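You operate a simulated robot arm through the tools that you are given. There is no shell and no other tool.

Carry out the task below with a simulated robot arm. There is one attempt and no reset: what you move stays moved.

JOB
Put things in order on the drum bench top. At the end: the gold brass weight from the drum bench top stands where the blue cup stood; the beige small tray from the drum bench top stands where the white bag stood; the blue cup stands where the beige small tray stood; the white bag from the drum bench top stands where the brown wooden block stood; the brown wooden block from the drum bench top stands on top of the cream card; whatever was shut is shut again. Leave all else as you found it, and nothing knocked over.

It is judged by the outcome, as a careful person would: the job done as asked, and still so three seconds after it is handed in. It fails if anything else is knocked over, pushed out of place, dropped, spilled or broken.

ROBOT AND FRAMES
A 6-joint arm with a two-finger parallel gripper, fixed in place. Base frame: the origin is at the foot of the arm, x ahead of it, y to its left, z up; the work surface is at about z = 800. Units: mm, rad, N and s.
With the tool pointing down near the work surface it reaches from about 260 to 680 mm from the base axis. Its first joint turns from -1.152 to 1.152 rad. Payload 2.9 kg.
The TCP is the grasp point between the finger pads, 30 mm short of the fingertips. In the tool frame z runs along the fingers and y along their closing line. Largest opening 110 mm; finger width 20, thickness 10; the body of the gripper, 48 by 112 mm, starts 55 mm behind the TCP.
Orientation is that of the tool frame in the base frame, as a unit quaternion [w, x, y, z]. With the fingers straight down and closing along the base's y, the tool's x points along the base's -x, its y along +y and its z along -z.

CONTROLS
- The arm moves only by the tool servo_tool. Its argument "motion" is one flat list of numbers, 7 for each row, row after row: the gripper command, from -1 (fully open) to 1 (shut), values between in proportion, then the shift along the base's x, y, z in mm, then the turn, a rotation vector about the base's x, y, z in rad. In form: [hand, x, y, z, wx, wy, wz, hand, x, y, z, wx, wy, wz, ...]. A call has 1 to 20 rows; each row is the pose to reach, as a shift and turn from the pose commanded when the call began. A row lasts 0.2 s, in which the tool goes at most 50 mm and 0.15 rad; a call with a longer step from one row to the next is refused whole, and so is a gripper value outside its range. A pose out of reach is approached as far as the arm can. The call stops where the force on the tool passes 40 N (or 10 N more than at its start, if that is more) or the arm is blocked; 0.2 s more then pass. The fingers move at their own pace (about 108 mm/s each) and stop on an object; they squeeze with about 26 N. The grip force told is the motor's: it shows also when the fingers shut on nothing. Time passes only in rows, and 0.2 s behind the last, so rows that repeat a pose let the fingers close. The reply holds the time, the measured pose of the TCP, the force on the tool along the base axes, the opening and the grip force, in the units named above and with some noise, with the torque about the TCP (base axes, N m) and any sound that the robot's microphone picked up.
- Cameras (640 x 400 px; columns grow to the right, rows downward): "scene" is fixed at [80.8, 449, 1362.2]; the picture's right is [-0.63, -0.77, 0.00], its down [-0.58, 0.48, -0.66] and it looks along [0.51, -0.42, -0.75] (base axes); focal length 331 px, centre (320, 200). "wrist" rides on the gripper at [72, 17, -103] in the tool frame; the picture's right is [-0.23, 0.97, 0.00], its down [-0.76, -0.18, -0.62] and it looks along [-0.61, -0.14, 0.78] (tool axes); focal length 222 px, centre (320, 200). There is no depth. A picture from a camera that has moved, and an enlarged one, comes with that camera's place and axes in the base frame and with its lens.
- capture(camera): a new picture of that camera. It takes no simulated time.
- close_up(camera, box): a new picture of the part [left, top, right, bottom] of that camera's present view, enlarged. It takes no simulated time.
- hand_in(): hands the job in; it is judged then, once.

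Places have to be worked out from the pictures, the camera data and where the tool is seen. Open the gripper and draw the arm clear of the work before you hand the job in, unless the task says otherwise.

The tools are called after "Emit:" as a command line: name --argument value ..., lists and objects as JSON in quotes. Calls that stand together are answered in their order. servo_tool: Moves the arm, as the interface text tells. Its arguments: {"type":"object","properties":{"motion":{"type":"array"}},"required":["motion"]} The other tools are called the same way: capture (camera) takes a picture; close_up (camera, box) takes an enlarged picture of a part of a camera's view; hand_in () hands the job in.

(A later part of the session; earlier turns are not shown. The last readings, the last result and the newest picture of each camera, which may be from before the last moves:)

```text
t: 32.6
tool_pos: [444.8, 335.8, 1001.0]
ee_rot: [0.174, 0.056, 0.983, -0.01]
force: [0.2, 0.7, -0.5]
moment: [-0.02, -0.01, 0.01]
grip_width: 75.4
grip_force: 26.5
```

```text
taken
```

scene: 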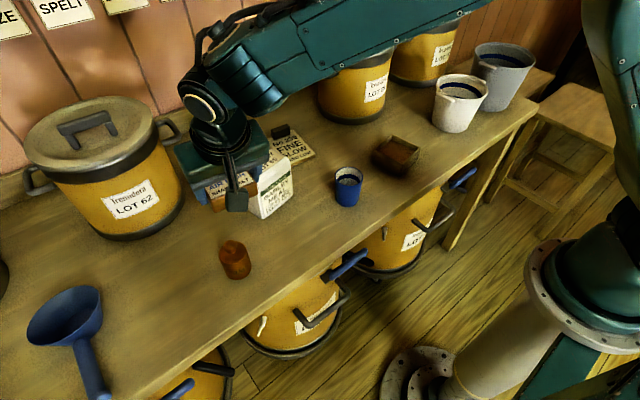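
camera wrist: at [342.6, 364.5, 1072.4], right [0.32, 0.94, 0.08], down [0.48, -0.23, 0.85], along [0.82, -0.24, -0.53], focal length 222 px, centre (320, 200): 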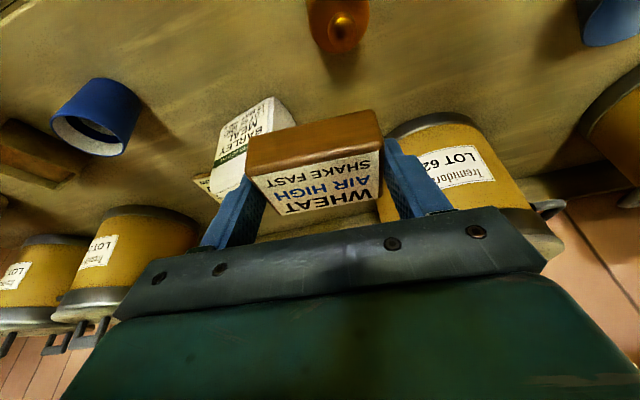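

The block is held securely. I'll carry it across at height toward y≈86, staying inward of the bag.

Emit:
servo_tool --motion '[1, 0, -4, 0, 0, 0, 0, 1, -1, -12, 0, 0, 0, 0, 1, -2, -24, 0, 0, 0, 0, 1, -3, -40, 0, 0, 0, 0, 1, -4, -58, 0, 0, 0, 0, 1, -5, -78, 0, 0, 0, 0, 1, -6, -98, 0, 0, 0, 0, 1, -7, -118, 0, 0, 0, 0, 1, -8, -138, 0, 0, 0, 0, 1, -9, -158, 0, 0, 0, 0, 1, -10, -178, 0, 0, 0, 0, 1, -11, -198, 0, 0, 0, 0, 1, -12, -216, 0, 0, 0, 0, 1, -13, -230, 0, 0, 0, 0, 1, -14, -240, 0, 0, 0, 0, 1, -14, -247, 0, 0, 0, 0, 1, -14, -250, 0, 0, 0, 0, 1, -14, -250, 0, 0, 0, 0]'

Emit:
capture --camera "wrist"

Emit:
close_up --camera "scene" --box '[230, 100, 350, 175]'

```text
t: 36.4
tool_pos: [430.2, 84.4, 1002.2]
ee_rot: [0.173, 0.057, 0.983, -0.011]
force: [0.9, 0.5, -0.2]
moment: [0.0, 0.03, 0.0]
grip_width: 75.3
grip_force: 25.9
```

```text
taken
camera wrist: at [328.7, 114.1, 1072.1], right [0.32, 0.94, 0.08], down [0.48, -0.23, 0.85], along [0.82, -0.24, -0.53], focal length 222 px, centre (320, 200)
```

wrist: 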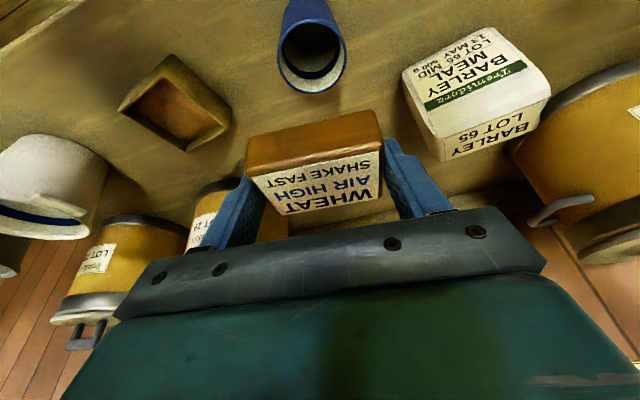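

```text
5.33 times, centred on (290, 138) of scene
camera zoom: at [80.8, 449.0, 1362.2], right [-0.63, -0.77, 0.0], down [-0.58, 0.48, -0.66], along [0.51, -0.42, -0.75], focal length 1767 px, centre (480, 533)
```

zoom: 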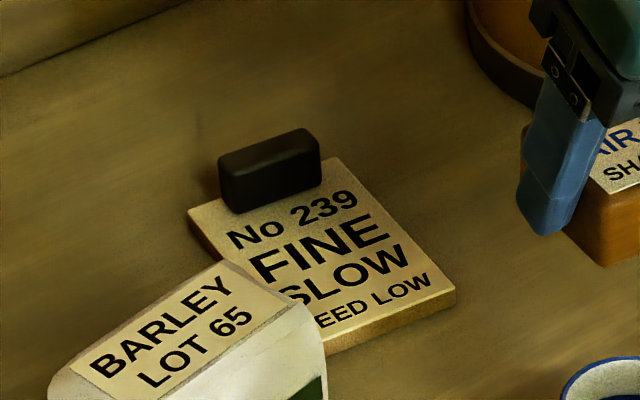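

The scene close-up shows the card as a board about 120×80 mm, centred near (646,87), with a black clip at its far end. I'll bring the block above it at height to verify with the wrist camera.

Emit:
servo_tool --motion '[1, 3, 0, 0, 0, 0, 0, 1, 10, 0, -1, 0, 0, 0, 1, 20, 0, -2, 0, 0, 0, 1, 34, 1, -4, 0, 0, 0, 1, 50, 1, -6, 0, 0, 0, 1, 68, 1, -8, 0, 0, 0, 1, 88, 2, -10, 0, 0, 0, 1, 108, 2, -12, 0, 0, 0, 1, 128, 3, -14, 0, 0, 0, 1, 148, 3, -16, 0, 0, 0, 1, 166, 4, -18, 0, 0, 0, 1, 180, 4, -20, 0, 0, 0, 1, 190, 4, -21, 0, 0, 0, 1, 197, 4, -22, 0, 0, 0, 1, 201, 4, -22, 0, 0, 0, 1, 202.5, 4, -22, 0, 0, 0, 1, 202.5, 4, -22, 0, 0, 0]'

Emit:
capture --camera "wrist"

Emit:
capture --camera "scene"

```text
t: 40.0
tool_pos: [632.2, 89.6, 979.9]
ee_rot: [0.175, 0.057, 0.983, -0.01]
force: [0.0, 0.2, -0.4]
moment: [-0.05, -0.03, 0.0]
grip_width: 75.7
grip_force: 26.3
```

```text
taken
camera wrist: at [531.2, 118.6, 1050.5], right [0.32, 0.94, 0.08], down [0.48, -0.23, 0.85], along [0.82, -0.24, -0.53], focal length 222 px, centre (320, 200)
```

wrist: 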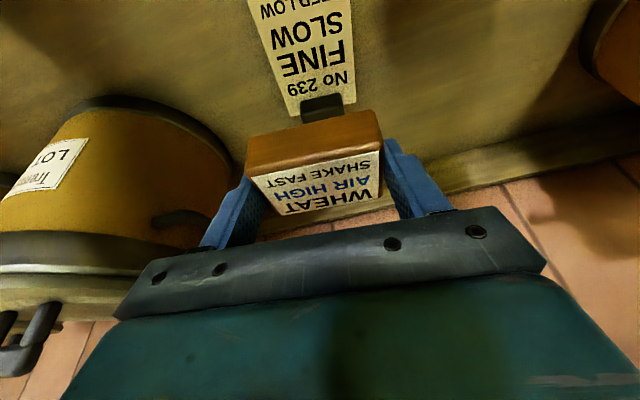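

```text
taken
```

scene: 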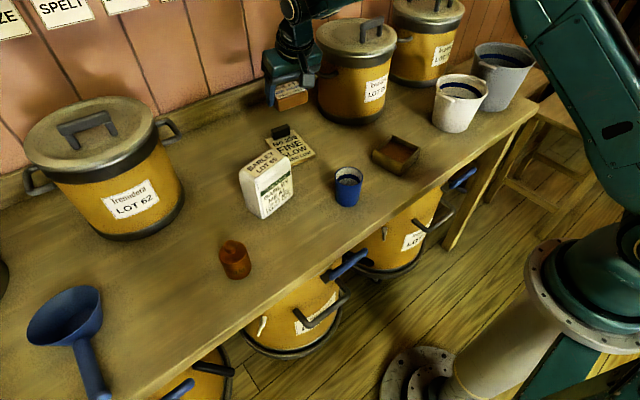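

Emit:
close_up --camera "wrist" --box '[220, 0, 412, 120]'

```text
3.33 times, centred on (316, 60) of wrist
camera zoom: at [531.2, 118.6, 1050.5], right [0.32, 0.94, 0.08], down [0.48, -0.23, 0.85], along [0.82, -0.24, -0.53], focal length 740 px, centre (333, 667)
```

zoom: 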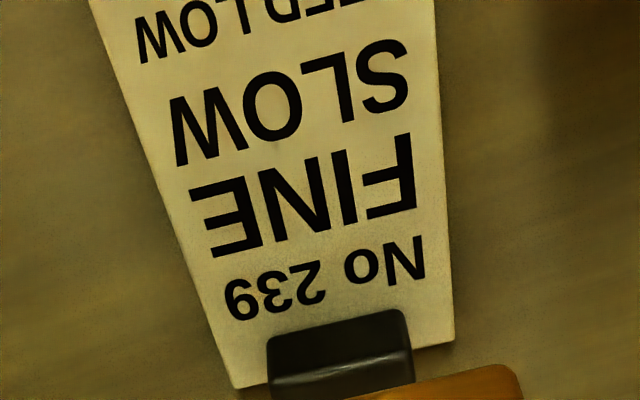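

The wrist view puts the card's centreline at y≈90.5 near x=640, with the clip starting at about x=690. I'll shift 2 mm in y and descend to ~12 mm above contact.

Emit:
servo_tool --motion '[1, 0, 1, -4, 0, 0, 0, 1, 1, 2, -12, 0, 0, 0, 1, 1, 2, -24, 0, 0, 0, 1, 1, 2, -38, 0, 0, 0, 1, 1, 2, -53, 0, 0, 0, 1, 1, 2, -68, 0, 0, 0, 1, 1, 2, -83, 0, 0, 0, 1, 1, 2, -97, 0, 0, 0, 1, 1, 2, -108, 0, 0, 0, 1, 1, 2, -116, 0, 0, 0, 1, 1, 2, -121, 0, 0, 0, 1, 1, 2, -123, 0, 0, 0, 1, 1, 2, -123, 0, 0, 0]'

Emit:
capture --camera "wrist"

Emit:
close_up --camera "scene" --box '[230, 100, 350, 175]'

```text
t: 42.8
tool_pos: [633.4, 90.9, 855.1]
ee_rot: [0.174, 0.057, 0.983, -0.01]
force: [-0.5, -0.3, 1.1]
moment: [0.03, -0.04, 0.03]
grip_width: 75.4
grip_force: 25.9
```

```text
taken
camera wrist: at [531.8, 120.3, 927.0], right [0.32, 0.94, 0.08], down [0.48, -0.23, 0.85], along [0.82, -0.24, -0.53], focal length 222 px, centre (320, 200)
```

wrist: 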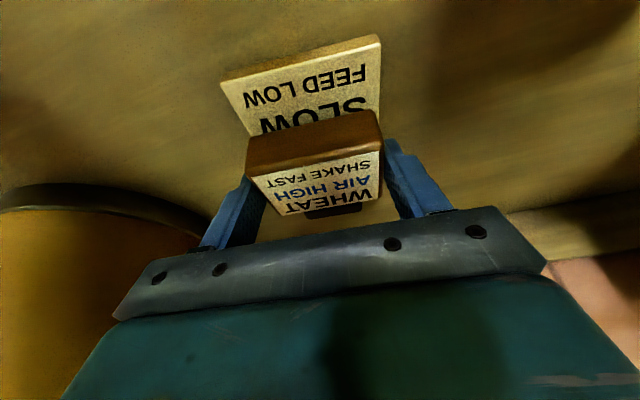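

```text
5.33 times, centred on (290, 138) of scene
camera zoom: at [80.8, 449.0, 1362.2], right [-0.63, -0.77, 0.0], down [-0.58, 0.48, -0.66], along [0.51, -0.42, -0.75], focal length 1767 px, centre (480, 533)
```

zoom: 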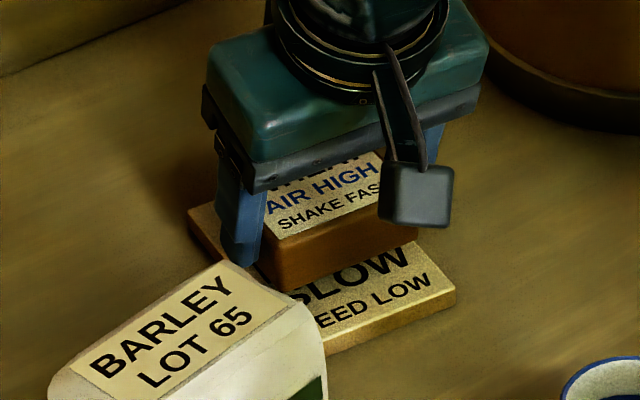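

The block is nicely aligned over the card, and the clip is clear behind it. I'll descend slowly toward contact.

Emit:
servo_tool --motion '[1, 0, 0.5, -2, 0, 0, 0, 1, 0, 0.5, -4, 0, 0, 0, 1, 0, 0.5, -6, 0, 0, 0, 1, 0, 0.5, -7.5, 0, 0, 0, 1, 0, 0.5, -8.5, 0, 0, 0, 1, 0, 0.5, -8.5, 0, 0, 0]'

Emit:
close_up --camera "scene" --box '[230, 100, 350, 175]'

```text
t: 44.2
tool_pos: [633.9, 91.9, 848.1]
ee_rot: [0.174, 0.057, 0.983, -0.01]
force: [0.0, -0.3, -0.1]
moment: [0.0, 0.01, -0.02]
grip_width: 75.2
grip_force: 26.2
```

```text
5.33 times, centred on (290, 138) of scene
camera zoom: at [80.8, 449.0, 1362.2], right [-0.63, -0.77, 0.0], down [-0.58, 0.48, -0.66], along [0.51, -0.42, -0.75], focal length 1767 px, centre (480, 533)
```

zoom: 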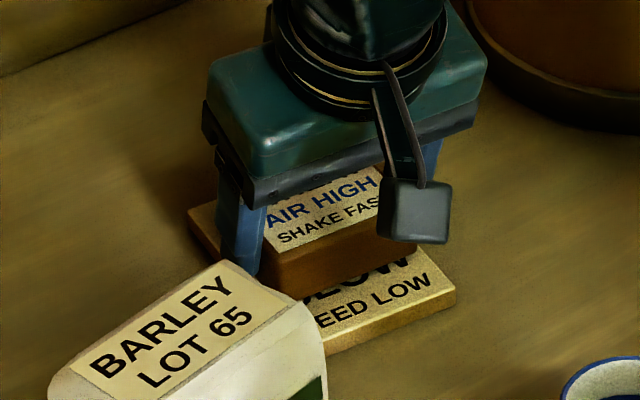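

No contact yet at z≈847. I'll keep lowering 1 mm at a time and watch the force.

Emit:
servo_tool --motion '[1, 0, 0, -1, 0, 0, 0, 1, 0, 0, -2, 0, 0, 0, 1, 0, 0, -2, 0, 0, 0]'

Emit:
servo_tool --motion '[1, 0, 0, -1, 0, 0, 0, 1, 0, 0, -1, 0, 0, 0]'

Emit:
servo_tool --motion '[1, 0, 0, -1, 0, 0, 0, 1, 0, 0, -1, 0, 0, 0]'

```text
t: 45.0
tool_pos: [634.2, 91.4, 845.9]
ee_rot: [0.174, 0.056, 0.983, -0.01]
force: [-1.0, -0.2, 1.2]
moment: [-0.04, 0.01, 0.0]
grip_width: 75.4
grip_force: 25.7
```

```text
t: 45.6
tool_pos: [634.0, 92.3, 846.2]
ee_rot: [0.174, 0.056, 0.983, -0.01]
force: [-3.4, -0.6, 10.6]
moment: [-0.04, 0.16, -0.02]
grip_width: 75.5
grip_force: 26.1
```

```text
t: 46.2
tool_pos: [634.3, 92.5, 845.3]
ee_rot: [0.176, 0.057, 0.983, -0.009]
force: [-5.6, -0.7, 22.1]
moment: [-0.1, 0.31, -0.02]
grip_width: 75.5
grip_force: 25.8
```

Contact made (force up 22 N). I'll relieve the press by 2 mm and then open the gripper to release the block.

Emit:
servo_tool --motion '[1, 0, 0, 1.5, 0, 0, 0, 1, 0, 0, 1.5, 0, 0, 0]'

Emit:
servo_tool --motion '[0.2, 0, 0, 0, 0, 0, 0, 0, 0, 0, 0, 0, 0, 0, -0.3, 0, 0, 0, 0, 0, 0, -0.6, 0, 0, 0, 0, 0, 0, -0.6, 0, 0, 0, 0, 0, 0]'

Emit:
capture --camera "wrist"

Emit:
close_up --camera "scene" --box '[230, 100, 350, 175]'

```text
t: 46.8
tool_pos: [634.3, 92.0, 845.9]
ee_rot: [0.175, 0.057, 0.983, -0.008]
force: [5.9, 0.6, 13.8]
moment: [-0.01, -0.18, 0.0]
grip_width: 75.2
grip_force: 25.7
```

```text
t: 48.0
tool_pos: [632.4, 91.6, 843.2]
ee_rot: [0.173, 0.055, 0.983, -0.01]
force: [-0.9, -0.6, 1.5]
moment: [0.07, 0.01, 0.0]
grip_width: 87.4
grip_force: 0.3
```

```text
taken
camera wrist: at [531.0, 120.7, 915.0], right [0.32, 0.94, 0.08], down [0.48, -0.23, 0.84], along [0.81, -0.24, -0.53], focal length 222 px, centre (320, 200)
```

wrist: 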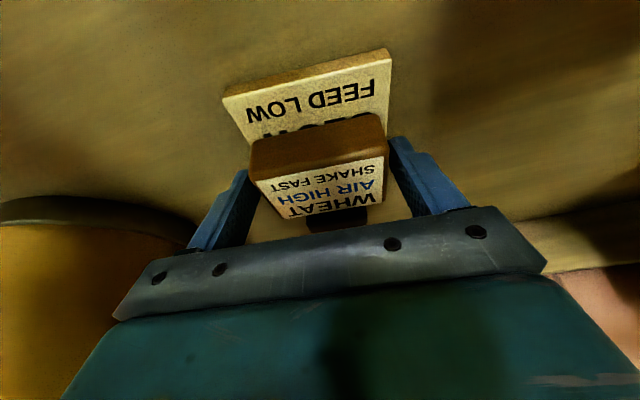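

```text
5.33 times, centred on (290, 138) of scene
camera zoom: at [80.7, 449.0, 1362.2], right [-0.63, -0.77, 0.0], down [-0.58, 0.48, -0.66], along [0.51, -0.42, -0.75], focal length 1767 px, centre (480, 533)
```

zoom: 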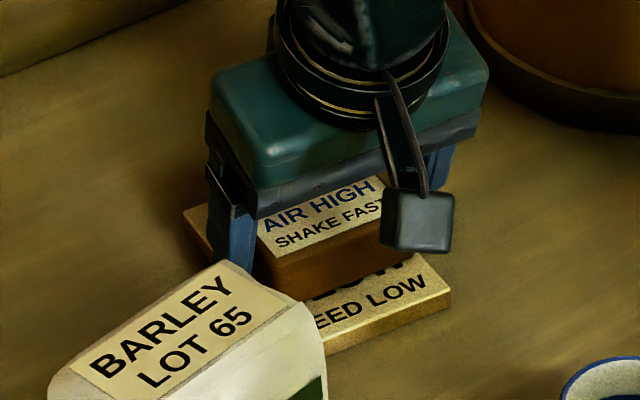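

The block is released and resting on the card, which slid only about 2 mm. I'll rise straight up, opening fully only once the fingers are above the block.

Emit:
servo_tool --motion '[-0.7, 0, 0, 4, 0, 0, 0, -0.7, 0, 0, 12, 0, 0, 0, -0.7, 0, 0, 25, 0, 0, 0, -0.7, 0, 0, 45, 0, 0, 0, -1, 0, 0, 75, 0, 0, 0, -1, 0, 0, 110, 0, 0, 0, -1, 0, 0, 145, 0, 0, 0, -1, 0, 0, 145, 0, 0, 0]'

Emit:
capture --camera "wrist"

Emit:
close_up --camera "scene" --box '[230, 100, 350, 175]'

```text
t: 49.8
tool_pos: [633.8, 91.8, 991.5]
ee_rot: [0.174, 0.057, 0.983, -0.01]
force: [0.0, -0.1, 1.0]
moment: [-0.01, 0.0, 0.01]
grip_width: 109.9
grip_force: 0.1
```

```text
taken
camera wrist: at [532.6, 121.4, 1062.1], right [0.32, 0.94, 0.08], down [0.48, -0.23, 0.85], along [0.82, -0.24, -0.53], focal length 222 px, centre (320, 200)
```

wrist: 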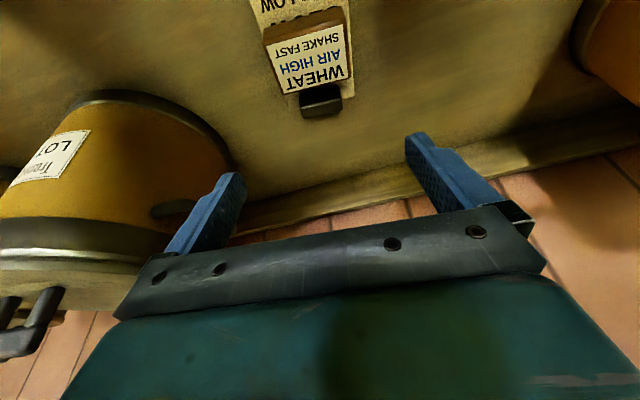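

```text
5.33 times, centred on (290, 138) of scene
camera zoom: at [80.8, 449.0, 1362.2], right [-0.63, -0.77, 0.0], down [-0.58, 0.48, -0.66], along [0.51, -0.42, -0.75], focal length 1767 px, centre (480, 533)
```

zoom: 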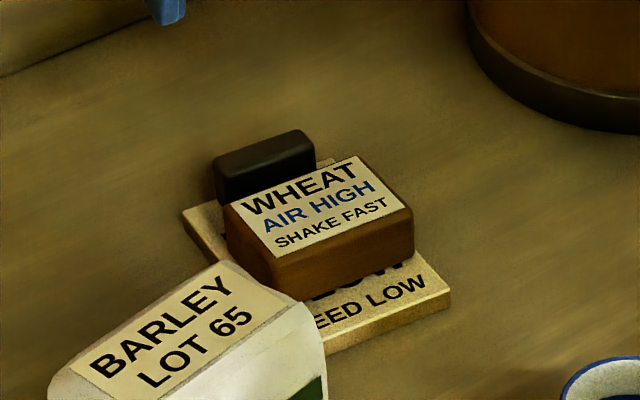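

The block sits flat on the card, clear of the clip. I'll move over the bag to measure it.

Emit:
servo_tool --motion '[-1, -28, 27, 8, 0, 0, 0, -1, -56, 54, 16, 0, 0, 0, -1, -84, 81, 24, 0, 0, 0, -1, -112, 108, 28, 0, 0, 0, -1, -134, 135, 28, 0, 0, 0, -1, -134, 135, 28, 0, 0, 0]'

Emit:
capture --camera "wrist"

Emit:
close_up --camera "wrist" --box '[240, 0, 432, 120]'

Emit:
capture --camera "scene"

```text
t: 51.2
tool_pos: [500.8, 227.8, 1018.3]
ee_rot: [0.174, 0.057, 0.983, -0.01]
force: [-0.6, 1.0, -0.1]
moment: [-0.01, 0.01, 0.0]
grip_width: 110.1
grip_force: 0.1
```

```text
taken
camera wrist: at [398.0, 256.7, 1089.0], right [0.32, 0.94, 0.08], down [0.48, -0.23, 0.85], along [0.82, -0.24, -0.53], focal length 222 px, centre (320, 200)
```

wrist: 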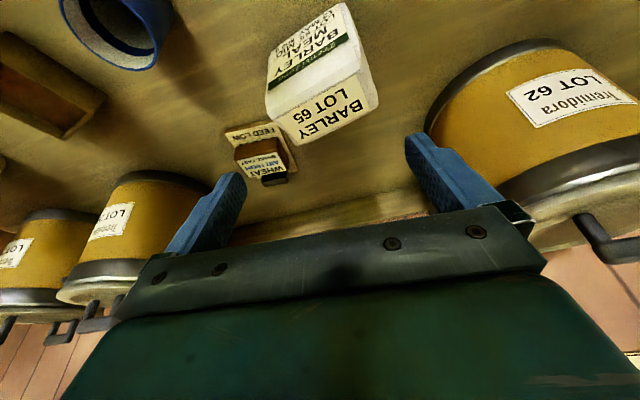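

```text
3.33 times, centred on (336, 60) of wrist
camera zoom: at [398.0, 256.7, 1089.0], right [0.32, 0.94, 0.08], down [0.48, -0.23, 0.85], along [0.82, -0.24, -0.53], focal length 740 px, centre (267, 667)
```

zoom: 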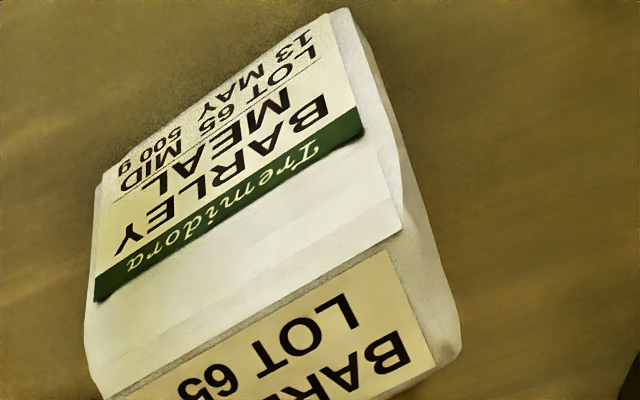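

```text
taken
```

scene: 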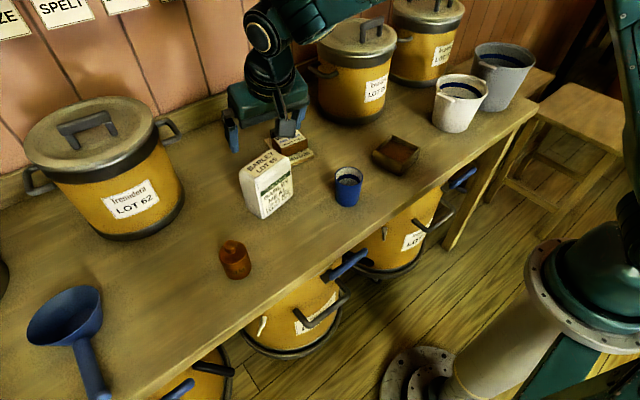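

I'll zoom on the whole bag to get its exact orientation and edges.

Emit:
close_up --camera "wrist" --box '[220, 0, 420, 160]'

Emit:
close_up --camera "scene" --box '[225, 140, 315, 230]'

```text
2.50 times, centred on (320, 80) of wrist
camera zoom: at [398.0, 256.7, 1089.0], right [0.32, 0.94, 0.08], down [0.48, -0.23, 0.85], along [0.82, -0.24, -0.53], focal length 555 px, centre (320, 500)
```

zoom: 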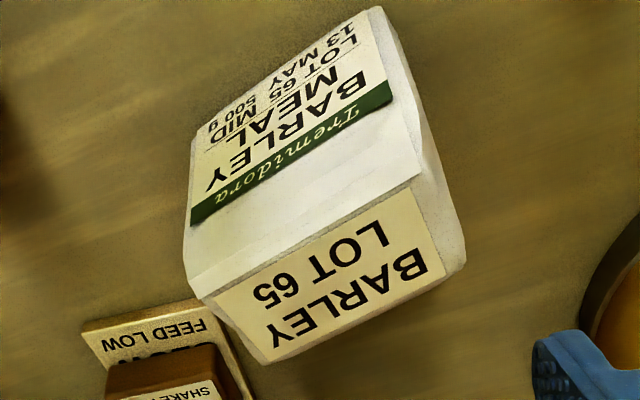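

```text
4.44 times, centred on (270, 185) of scene
camera zoom: at [80.7, 449.1, 1362.2], right [-0.63, -0.77, 0.0], down [-0.58, 0.48, -0.66], along [0.51, -0.42, -0.75], focal length 1472 px, centre (542, 267)
```

zoom: 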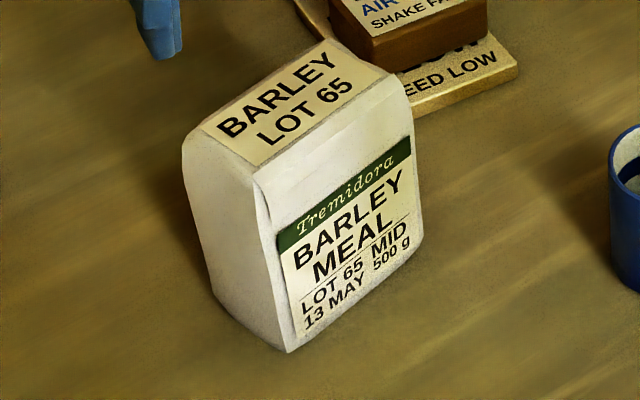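

The bag is about 84×58×125 mm, turned about +0.14 rad, and its base is centred near (531,230). I'll yaw the tool by +0.255 rad to align with it, then move above it for a check.

Emit:
servo_tool --motion '[-1, 8, 0, 0, 0, 0, 0.085, -1, 16, 0.5, 0, 0, 0, 0.17, -1, 24, 1, -5, 0, 0, 0.255, -1, 24, 1, -18, 0, 0, 0.255, -1, 24, 1, -18, 0, 0, 0.255]'

Emit:
capture --camera "wrist"

Emit:
close_up --camera "wrist" --box '[200, 0, 440, 160]'

```text
t: 52.4
tool_pos: [523.5, 227.2, 1000.4]
ee_rot: [0.174, -0.068, 0.982, 0.011]
force: [0.4, 0.1, 0.6]
moment: [0.0, 0.01, 0.01]
grip_width: 110.1
grip_force: 0.0
```

```text
taken
camera wrist: at [418.3, 230.1, 1071.1], right [0.07, 0.99, 0.08], down [0.52, -0.11, 0.85], along [0.85, -0.02, -0.53], focal length 222 px, centre (320, 200)
```

wrist: 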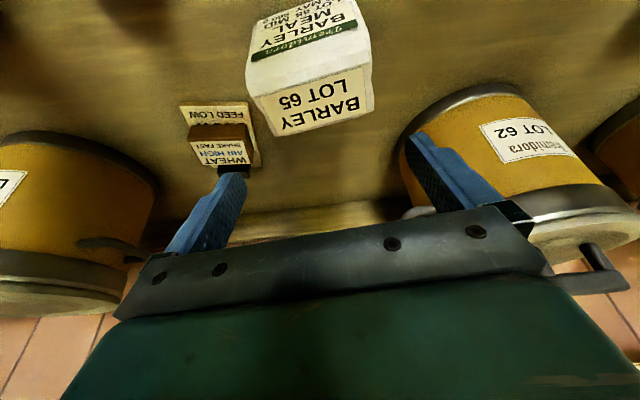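

```text
2.50 times, centred on (320, 80) of wrist
camera zoom: at [418.3, 230.1, 1071.1], right [0.07, 0.99, 0.08], down [0.52, -0.11, 0.85], along [0.85, -0.02, -0.53], focal length 555 px, centre (320, 500)
```

zoom: 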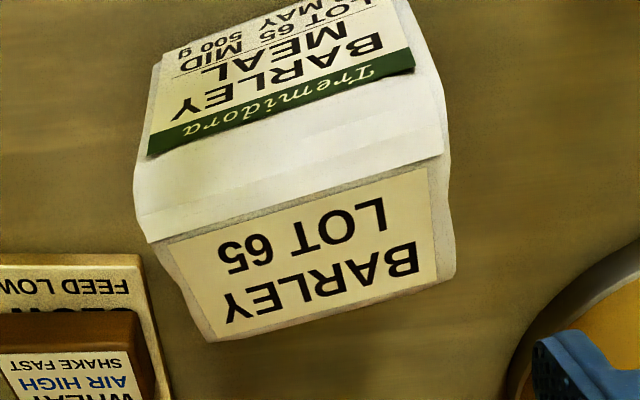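

The bag's top is centred about 2.5 mm from the tool's centreline. I'll correct by (2.1, 2.7) and descend around the bag to TCP z≈884.

Emit:
servo_tool --motion '[-1, 2.1, 2.7, -20, 0, 0, 0, -1, 2.1, 2.7, -42, 0, 0, 0, -1, 2.1, 2.7, -60, 0, 0, 0, -1, 2.1, 2.7, -78, 0, 0, 0, -1, 2.1, 2.7, -96, 0, 0, 0, -1, 2.1, 2.7, -110, 0, 0, 0, -1, 2.1, 2.7, -116, 0, 0, 0, -1, 2.1, 2.7, -116, 0, 0, 0]'

Emit:
capture --camera "wrist"

Emit:
close_up --camera "scene" --box '[225, 120, 345, 230]'

```text
t: 54.2
tool_pos: [525.9, 230.2, 884.8]
ee_rot: [0.174, -0.069, 0.982, 0.012]
force: [0.3, 0.9, -0.4]
moment: [0.0, 0.03, -0.01]
grip_width: 110.1
grip_force: 0.1
```

```text
taken
camera wrist: at [420.5, 233.2, 955.0], right [0.08, 0.99, 0.08], down [0.52, -0.11, 0.85], along [0.85, -0.02, -0.53], focal length 222 px, centre (320, 200)
```

wrist: 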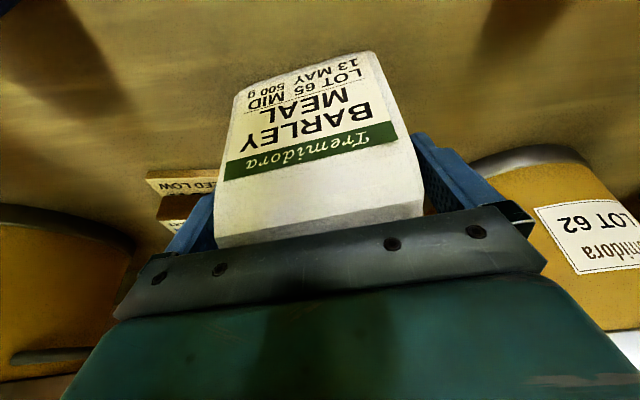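

```text
3.64 times, centred on (285, 175) of scene
camera zoom: at [80.8, 449.0, 1362.2], right [-0.63, -0.77, 0.0], down [-0.58, 0.48, -0.66], along [0.51, -0.42, -0.75], focal length 1205 px, centre (447, 291)
```

zoom: 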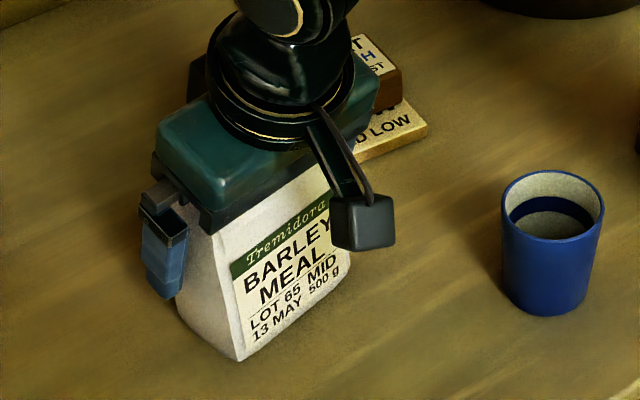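

Both fingers straddle the bag evenly. I'll close the gripper, then do a small slow test lift.

Emit:
servo_tool --motion '[0, 0, 0, 0, 0, 0, 0, 1, 0, 0, 0, 0, 0, 0, 1, 0, 0, 0, 0, 0, 0, 1, 0, 0, 0, 0, 0, 0, 1, 0, 0, 0, 0, 0, 0]'

Emit:
servo_tool --motion '[1, 0, 0, 1, 0, 0, 0, 1, 0, 0, 2, 0, 0, 0, 1, 0, 0, 4, 0, 0, 0, 1, 0, 0, 6, 0, 0, 0, 1, 0, 0, 8, 0, 0, 0, 1, 0, 0, 8, 0, 0, 0]'

Emit:
capture --camera "wrist"

Emit:
close_up --camera "scene" --box '[225, 120, 345, 230]'

```text
t: 55.4
tool_pos: [525.5, 230.5, 884.5]
ee_rot: [0.174, -0.068, 0.982, 0.012]
force: [0.1, 0.1, 0.8]
moment: [0.25, 0.01, 0.03]
grip_width: 100.8
grip_force: 25.9
```

```text
t: 56.8
tool_pos: [526.3, 229.8, 892.2]
ee_rot: [0.173, -0.068, 0.982, 0.012]
force: [-0.1, -0.4, -5.0]
moment: [-0.04, -0.02, 0.0]
grip_width: 100.4
grip_force: 25.8
```

```text
taken
camera wrist: at [420.4, 233.1, 963.2], right [0.08, 0.99, 0.08], down [0.52, -0.11, 0.85], along [0.85, -0.02, -0.53], focal length 222 px, centre (320, 200)
```

wrist: 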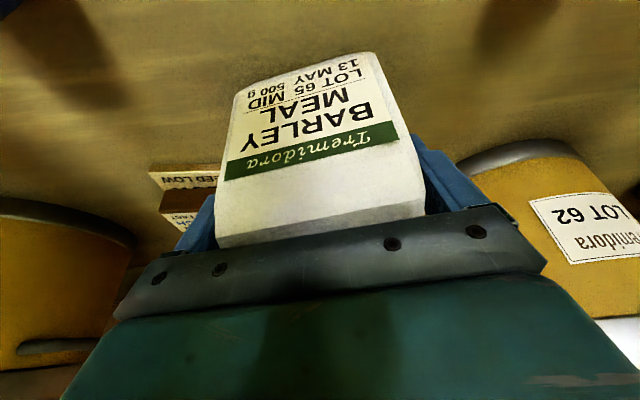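

```text
3.64 times, centred on (285, 175) of scene
camera zoom: at [80.9, 449.1, 1362.2], right [-0.63, -0.77, 0.0], down [-0.58, 0.48, -0.66], along [0.51, -0.42, -0.75], focal length 1205 px, centre (447, 291)
```

zoom: 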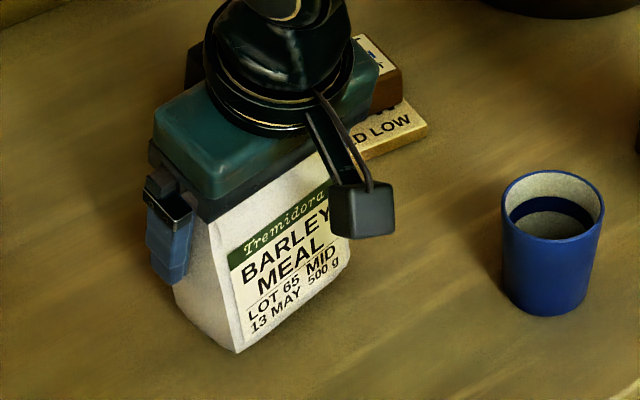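

The bag is lifted cleanly: about 5 N of weight, grip steady at 100 mm. I'll raise it and carry it gently toward +y.

Emit:
servo_tool --motion '[1, 0, 0, 3, 0, 0, 0, 1, 0, 0, 9, 0, 0, 0, 1, 0, 0, 18, 0, 0, 0, 1, 0, 0, 30, 0, 0, 0, 1, 0, 0, 44, 0, 0, 0, 1, 0, 0, 58, 0, 0, 0, 1, 0, 2, 72, 0, 0, 0, 1, -1, 8, 84, 0, 0, 0, 1, -2, 18, 92, 0, 0, 0, 1, -3, 32, 97, 0, 0, 0, 1, -5, 48, 98, 0, 0, 0, 1, -6, 65, 98, 0, 0, 0, 1, -8, 82, 98, 0, 0, 0, 1, -10, 99, 98, 0, 0, 0, 1, -11, 116, 98, 0, 0, 0, 1, -13, 133, 98, 0, 0, 0, 1, -15, 150, 98, 0, 0, 0, 1, -16, 164, 98, 0, 0, 0, 1, -17, 173, 98, 0, 0, 0, 1, -17, 177, 98, 0, 0, 0]'

Emit:
capture --camera "scene"

Emit:
capture --camera "wrist"

```text
t: 61.0
tool_pos: [509.1, 407.2, 989.8]
ee_rot: [0.174, -0.069, 0.982, 0.013]
force: [0.8, 0.9, -5.5]
moment: [-0.01, -0.01, 0.0]
grip_width: 100.5
grip_force: 25.7
```

```text
taken
```

scene: 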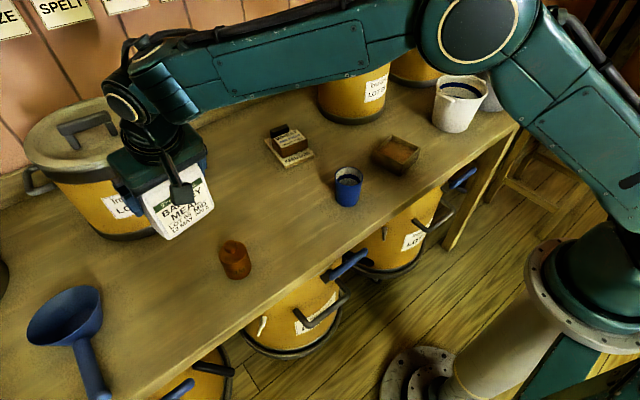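

```text
taken
camera wrist: at [403.3, 410.5, 1060.9], right [0.07, 0.99, 0.08], down [0.52, -0.11, 0.85], along [0.85, -0.02, -0.53], focal length 222 px, centre (320, 200)
```

wrist: 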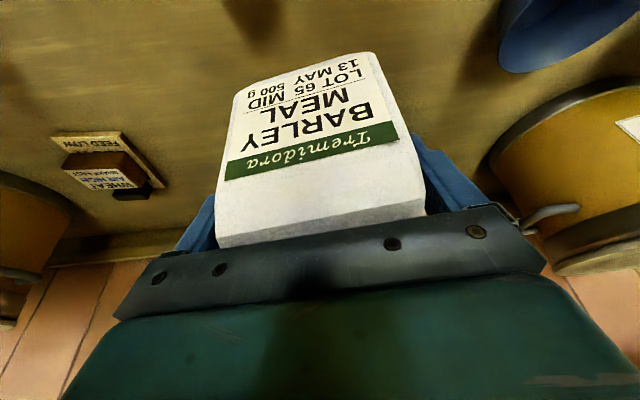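

Stable. I'll continue to directly above the block's old spot.

Emit:
servo_tool --motion '[1, 0, 3, 0, 0, 0, 0, 1, -1, 9, 0, 0, 0, 0, 1, -2, 18, -2, 0, 0, 0, 1, -3, 30, -4, 0, 0, 0, 1, -4, 43, -8, 0, 0, 0, 1, -5, 56, -12, 0, 0, 0, 1, -6, 67, -18, 0, 0, 0, 1, -7, 75, -24, 0, 0, 0, 1, -7, 80, -30, 0, 0, 0, 1, -7.2, 82.3, -36, 0, 0, 0, 1, -7.2, 82.3, -40, 0, 0, 0, 1, -7.2, 82.3, -40, 0, 0, 0]'

Emit:
capture --camera "scene"

Emit:
capture --camera "wrist"

```text
t: 63.6
tool_pos: [500.3, 489.3, 949.9]
ee_rot: [0.173, -0.068, 0.982, 0.012]
force: [-0.3, 0.8, -5.3]
moment: [0.01, -0.03, -0.02]
grip_width: 100.5
grip_force: 26.0
```

```text
taken
```

scene: 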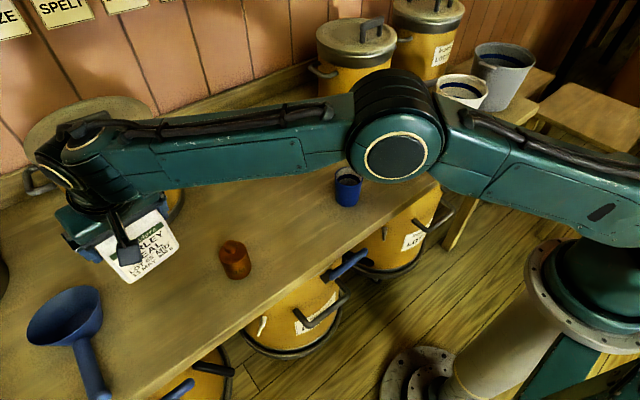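

```text
taken
camera wrist: at [395.7, 492.4, 1021.1], right [0.08, 0.99, 0.08], down [0.52, -0.11, 0.85], along [0.85, -0.02, -0.53], focal length 222 px, centre (320, 200)
```

wrist: 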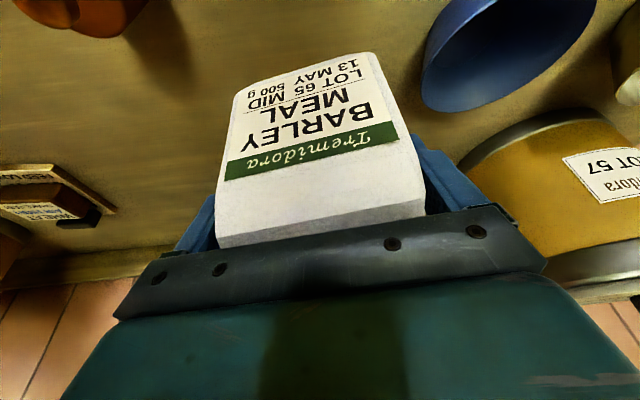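

I'll nudge x by 1.5 mm and lower the bag to a few millimetres above the bench.

Emit:
servo_tool --motion '[1, 1, 0, -4, 0, 0, 0, 1, 1.5, 0, -12, 0, 0, 0, 1, 1.5, 0, -22, 0, 0, 0, 1, 1.5, 0, -33, 0, 0, 0, 1, 1.5, 0, -43, 0, 0, 0, 1, 1.5, 0, -51, 0, 0, 0, 1, 1.5, 0, -57, 0, 0, 0, 1, 1.5, 0, -60, 0, 0, 0, 1, 1.5, 0, -60, 0, 0, 0]'

Emit:
servo_tool --motion '[1, 0, 0, -1, 0, 0, 0, 1, 0, 0, -2, 0, 0, 0, 1, 0, 0, -3, 0, 0, 0, 1, 0, 0, -3, 0, 0, 0]'

Emit:
servo_tool --motion '[1, 0, 0, -1, 0, 0, 0, 1, 0, 0, -1, 0, 0, 0]'

```text
t: 65.6
tool_pos: [502.2, 490.0, 890.5]
ee_rot: [0.174, -0.069, 0.982, 0.012]
force: [-0.2, -0.1, -4.4]
moment: [0.01, 0.0, -0.04]
grip_width: 100.4
grip_force: 26.1
```

```text
t: 66.6
tool_pos: [502.7, 490.2, 887.1]
ee_rot: [0.174, -0.069, 0.982, 0.012]
force: [0.3, -0.1, -4.4]
moment: [0.01, 0.0, 0.01]
grip_width: 100.4
grip_force: 26.0
```

```text
t: 67.2
tool_pos: [503.0, 489.1, 886.4]
ee_rot: [0.175, -0.069, 0.982, 0.012]
force: [0.0, 0.8, -5.5]
moment: [-0.02, 0.0, 0.0]
grip_width: 100.5
grip_force: 25.8
```

No contact yet (still carrying ~5 N). I'll continue lowering in 1 mm steps.

Emit:
servo_tool --motion '[1, 0, 0, -1, 0, 0, 0, 1, 0, 0, -1, 0, 0, 0]'

Emit:
servo_tool --motion '[1, 0, 0, -1, 0, 0, 0, 1, 0, 0, -1, 0, 0, 0]'

```text
t: 67.8
tool_pos: [502.4, 489.0, 885.4]
ee_rot: [0.174, -0.069, 0.982, 0.012]
force: [0.5, 0.9, -5.1]
moment: [-0.02, 0.0, -0.04]
grip_width: 100.3
grip_force: 26.2
```

```text
t: 68.4
tool_pos: [503.0, 490.9, 884.4]
ee_rot: [0.174, -0.068, 0.982, 0.013]
force: [-1.0, -1.4, -0.4]
moment: [0.07, 0.19, 0.03]
grip_width: 100.2
grip_force: 25.8
```

The bag's weight is now on the bench (force near 0). I'll open the gripper and check.

Emit:
servo_tool --motion '[0, 0, 0, 0, 0, 0, 0, -1, 0, 0, 0, 0, 0, 0, -1, 0, 0, 0, 0, 0, 0, -1, 0, 0, 0, 0, 0, 0]'

Emit:
capture --camera "wrist"

Emit:
close_up --camera "scene" --box '[40, 150, 220, 320]'

```text
t: 69.4
tool_pos: [504.6, 490.4, 884.4]
ee_rot: [0.174, -0.069, 0.982, 0.012]
force: [-0.5, -0.8, -0.2]
moment: [0.03, 0.0, -0.01]
grip_width: 109.9
grip_force: 0.0
```

```text
taken
camera wrist: at [397.6, 492.6, 955.2], right [0.08, 0.99, 0.08], down [0.52, -0.11, 0.85], along [0.85, -0.02, -0.53], focal length 222 px, centre (320, 200)
```

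wrist: 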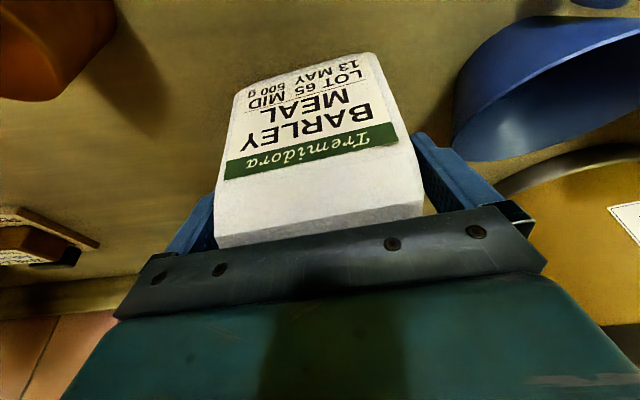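

```text
2.35 times, centred on (130, 235) of scene
camera zoom: at [80.8, 449.0, 1362.2], right [-0.63, -0.77, 0.0], down [-0.58, 0.48, -0.66], along [0.51, -0.42, -0.75], focal length 780 px, centre (767, 118)
```

zoom: 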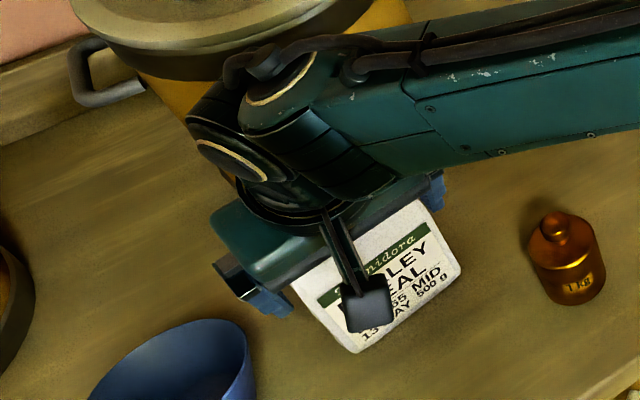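

The bag stands where the block was. I'll rise straight up slowly at first, then retreat inward.

Emit:
servo_tool --motion '[-1, 0, 0, 5, 0, 0, 0, -1, 0, 0, 14, 0, 0, 0, -1, 0, 0, 28, 0, 0, 0, -1, 0, 0, 45, 0, 0, 0, -1, 0, 0, 65, 0, 0, 0, -1, 0, 0, 90, 0, 0, 0, -1, -15, -30, 105, 0, 0, 0, -1, -30, -70, 115, 0, 0, 0, -1, -40, -110, 118, 0, 0, 0, -1, -40, -150, 118, 0, 0, 0, -1, -40, -150, 118, 0, 0, 0]'

Emit:
capture --camera "scene"

```text
t: 71.8
tool_pos: [464.5, 338.1, 1001.8]
ee_rot: [0.175, -0.068, 0.982, 0.012]
force: [-0.5, -0.2, -0.2]
moment: [0.0, -0.03, 0.0]
grip_width: 109.9
grip_force: 0.1
```

```text
taken
```

scene: 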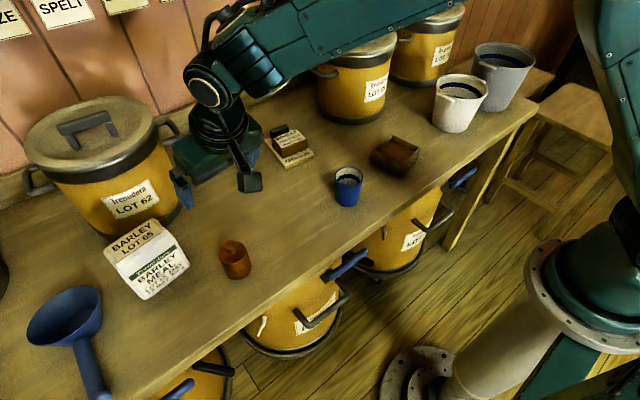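

The bag stands properly at the block's old spot. Next is the tray: I'll untilt the tool to vertical and travel over to it.

Emit:
servo_tool --motion '[-1, 0, 0, 0, -0.016, 0.1155, 0, -1, 0, -10, 0, -0.032, 0.231, 0, -1, 0, -30, 0, -0.048, 0.3465, 0, -1, 0, -70, 0, -0.048, 0.3465, 0, -1, -2, -112, 0, -0.048, 0.3465, 0, -1, -4, -154, 0, -0.048, 0.3465, 0, -1, -6, -196, 0, -0.048, 0.3465, 0, -1, -8, -238, 0, -0.048, 0.3465, 0, -1, -10, -280, 0, -0.048, 0.3465, 0, -1, -12, -322, 0, -0.048, 0.3465, 0, -1, -15, -364, 0, -0.048, 0.3465, 0, -1, -17, -404, 0, -0.048, 0.3465, 0, -1, -18.5, -433, 0, -0.048, 0.3465, 0, -1, -18.5, -433, 0, -0.048, 0.3465, 0]'

Emit:
capture --camera "wrist"

Emit:
capture --camera "scene"

```text
t: 74.8
tool_pos: [443.2, -92.6, 1003.6]
ee_rot: [-0.001, -0.069, 0.998, 0.001]
force: [-0.2, 0.1, 0.0]
moment: [-0.04, -0.03, 0.03]
grip_width: 110.2
grip_force: 0.2
```

```text
taken
camera wrist: at [369.1, -86.4, 1104.4], right [0.09, 1.0, 0.0], down [0.78, -0.07, 0.62], along [0.62, -0.05, -0.78], focal length 222 px, centre (320, 200)
```

wrist: 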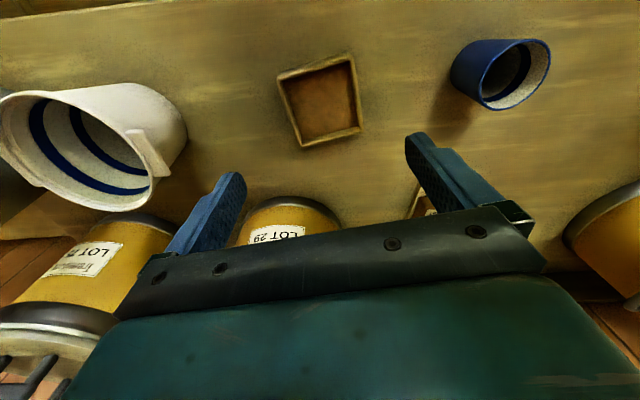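

```text
taken
```

scene: 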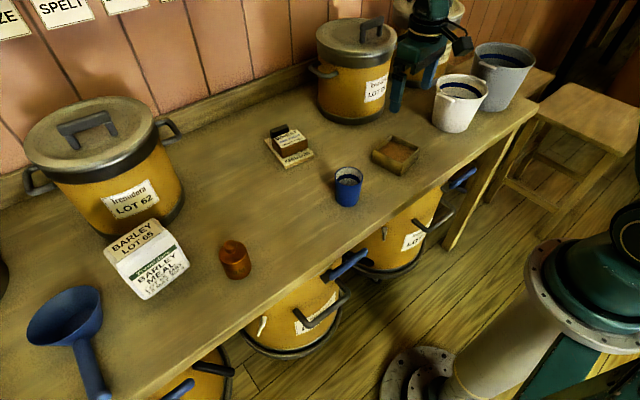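

I have a clear view of the tray. I'll zoom in to measure its orientation.

Emit:
close_up --camera "wrist" --box '[256, 40, 384, 160]'

Emit:
close_up --camera "scene" --box '[320, 120, 440, 220]'

Emit:
close_up --camera "wrist" --box '[430, 20, 570, 130]'

```text
3.33 times, centred on (320, 100) of wrist
camera zoom: at [369.1, -86.4, 1104.4], right [0.09, 1.0, 0.0], down [0.78, -0.07, 0.62], along [0.62, -0.05, -0.78], focal length 740 px, centre (320, 533)
```

zoom: 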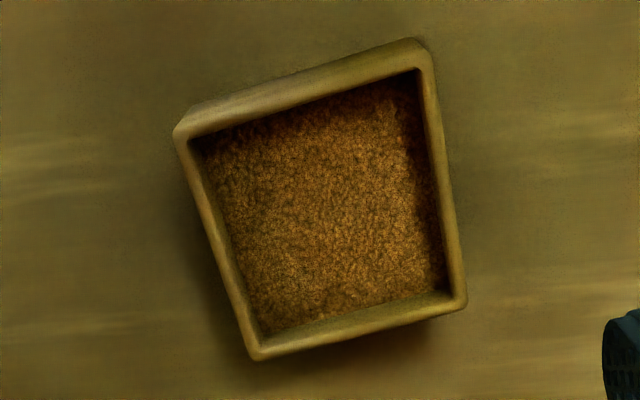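

```text
4.00 times, centred on (380, 170) of scene
camera zoom: at [80.8, 449.0, 1362.2], right [-0.63, -0.77, 0.0], down [-0.58, 0.48, -0.66], along [0.51, -0.42, -0.75], focal length 1325 px, centre (80, 320)
```

zoom: 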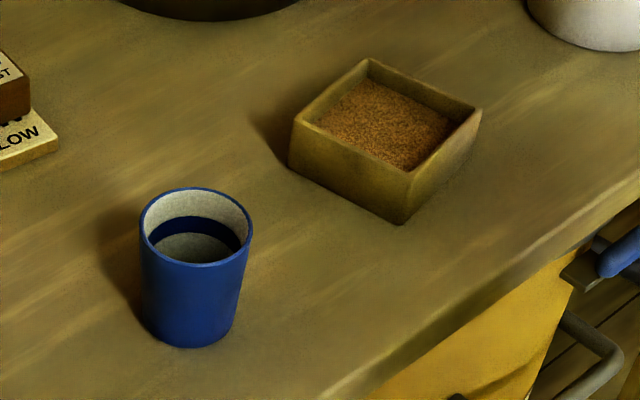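

```text
3.64 times, centred on (500, 75) of wrist
camera zoom: at [369.1, -86.4, 1104.4], right [0.09, 1.0, 0.0], down [0.78, -0.07, 0.62], along [0.62, -0.05, -0.78], focal length 808 px, centre (-334, 654)
```

zoom: 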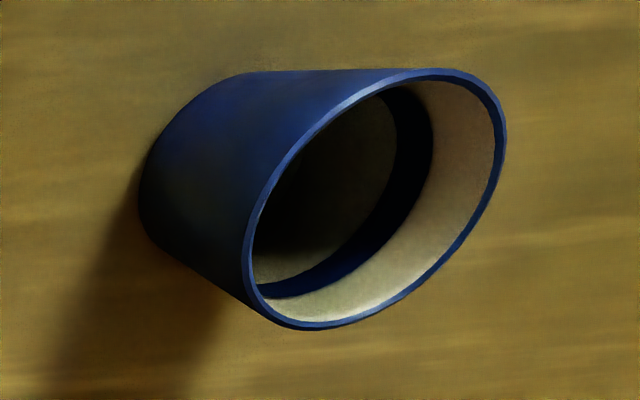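

The tray is an 83 mm square about 36 mm high, centred at (447,-90) and turned 0.175 rad. I'll align yaw and position and descend to just above it.

Emit:
servo_tool --motion '[-1, 4, 3, -20, 0, 0, 0.037, -1, 4, 3, -55, 0, 0, 0.037, -1, 4, 3, -90, 0, 0, 0.037, -1, 4, 3, -115, 0, 0, 0.037, -1, 4, 3, -115, 0, 0, 0.037]'

Emit:
capture --camera "wrist"

Emit:
close_up --camera "scene" --box '[320, 80, 480, 200]'

```text
t: 76.0
tool_pos: [446.9, -89.6, 887.7]
ee_rot: [-0.002, -0.089, 0.996, 0.001]
force: [-0.1, 0.0, 0.2]
moment: [0.01, 0.02, 0.04]
grip_width: 109.8
grip_force: 0.0
```

```text
taken
camera wrist: at [372.0, -85.7, 989.1], right [0.05, 1.0, 0.0], down [0.78, -0.04, 0.62], along [0.62, -0.03, -0.78], focal length 222 px, centre (320, 200)
```

wrist: 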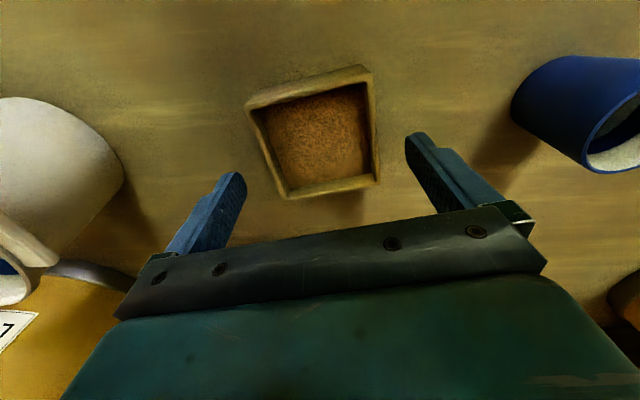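

```text
3.33 times, centred on (400, 140) of scene
camera zoom: at [80.8, 449.0, 1362.2], right [-0.63, -0.77, 0.0], down [-0.58, 0.48, -0.66], along [0.51, -0.42, -0.75], focal length 1104 px, centre (53, 400)
```

zoom: 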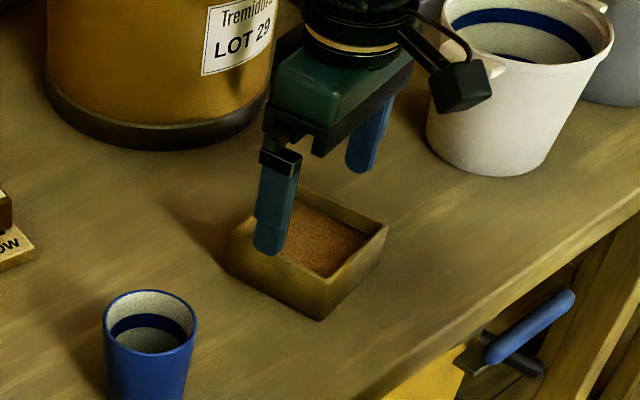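

The tray is well centred. I'll lower to z≈834 with the fingers either side of it.

Emit:
servo_tool --motion '[-1, 0, 0, -18, 0, 0, 0, -1, 0, 0.5, -34, 0, 0, 0, -1, 0, 0.5, -46, 0, 0, 0, -1, 0, 0.5, -52.5, 0, 0, 0, -1, 0, 0.5, -52.5, 0, 0, 0]'

Emit:
capture --camera "wrist"

```text
t: 77.2
tool_pos: [448.4, -91.0, 835.5]
ee_rot: [0.001, -0.088, 0.996, 0.002]
force: [0.6, -0.1, 0.0]
moment: [0.01, 0.01, 0.04]
grip_width: 109.7
grip_force: 0.2
```

```text
taken
camera wrist: at [373.1, -85.4, 936.5], right [0.05, 1.0, 0.0], down [0.78, -0.04, 0.62], along [0.62, -0.03, -0.78], focal length 222 px, centre (320, 200)
```

wrist: 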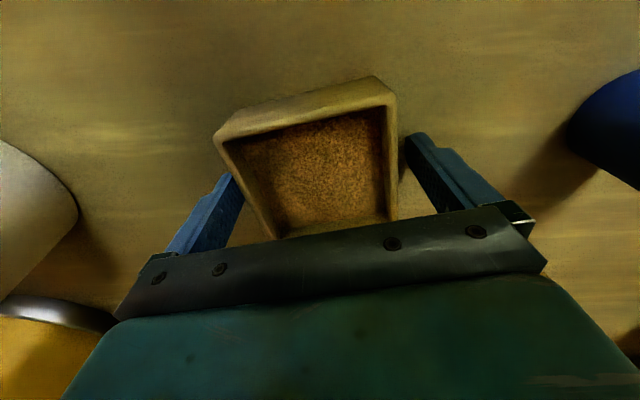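

The fingers straddle the tray. I'll close gently and do a slow test lift.

Emit:
servo_tool --motion '[-0.7, 0, 0, 0, 0, 0, 0, -0.4, 0, 0, 0, 0, 0, 0, 0.2, 0, 0, 0, 0, 0, 0, 1, 0, 0, 0, 0, 0, 0, 1, 0, 0, 0, 0, 0, 0, 1, 0, 0, 0, 0, 0, 0]'

Emit:
servo_tool --motion '[1, 0, 0, 1, 0, 0, 0, 1, 0, 0, 2, 0, 0, 0, 1, 0, 0, 4, 0, 0, 0, 1, 0, 0, 6, 0, 0, 0, 1, 0, 0, 8, 0, 0, 0, 1, 0, 0, 8, 0, 0, 0]'

Emit:
capture --camera "wrist"

Emit:
close_up --camera "scene" --box '[320, 80, 480, 200]'

```text
t: 78.6
tool_pos: [447.2, -89.9, 835.0]
ee_rot: [0.0, -0.087, 0.996, 0.001]
force: [-0.4, -0.5, 0.9]
moment: [0.02, 0.0, 0.01]
grip_width: 85.0
grip_force: 25.9
```

```text
t: 80.0
tool_pos: [448.7, -90.1, 844.3]
ee_rot: [-0.001, -0.088, 0.996, 0.001]
force: [-1.0, 1.1, -0.7]
moment: [0.01, -0.01, 0.03]
grip_width: 85.0
grip_force: 26.1
```

```text
taken
camera wrist: at [373.2, -85.6, 945.1], right [0.05, 1.0, 0.0], down [0.78, -0.04, 0.62], along [0.62, -0.03, -0.78], focal length 222 px, centre (320, 200)
```

wrist: 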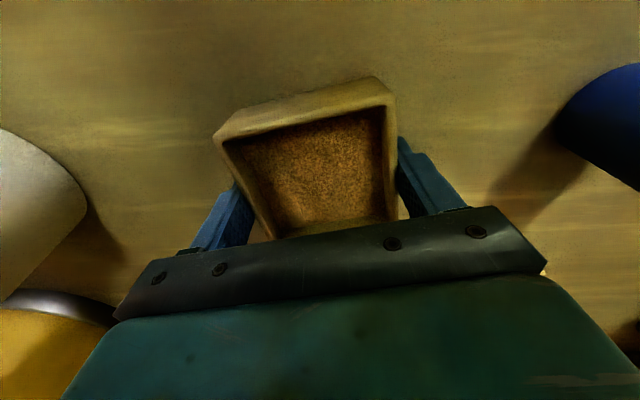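

```text
3.33 times, centred on (400, 140) of scene
camera zoom: at [80.8, 449.0, 1362.2], right [-0.63, -0.77, 0.0], down [-0.58, 0.48, -0.66], along [0.51, -0.42, -0.75], focal length 1104 px, centre (53, 400)
```

zoom: 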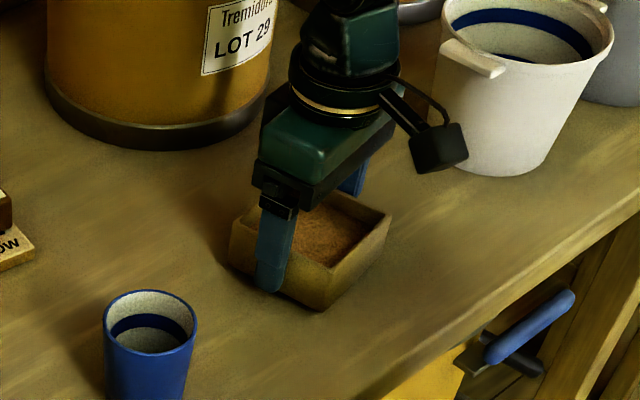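

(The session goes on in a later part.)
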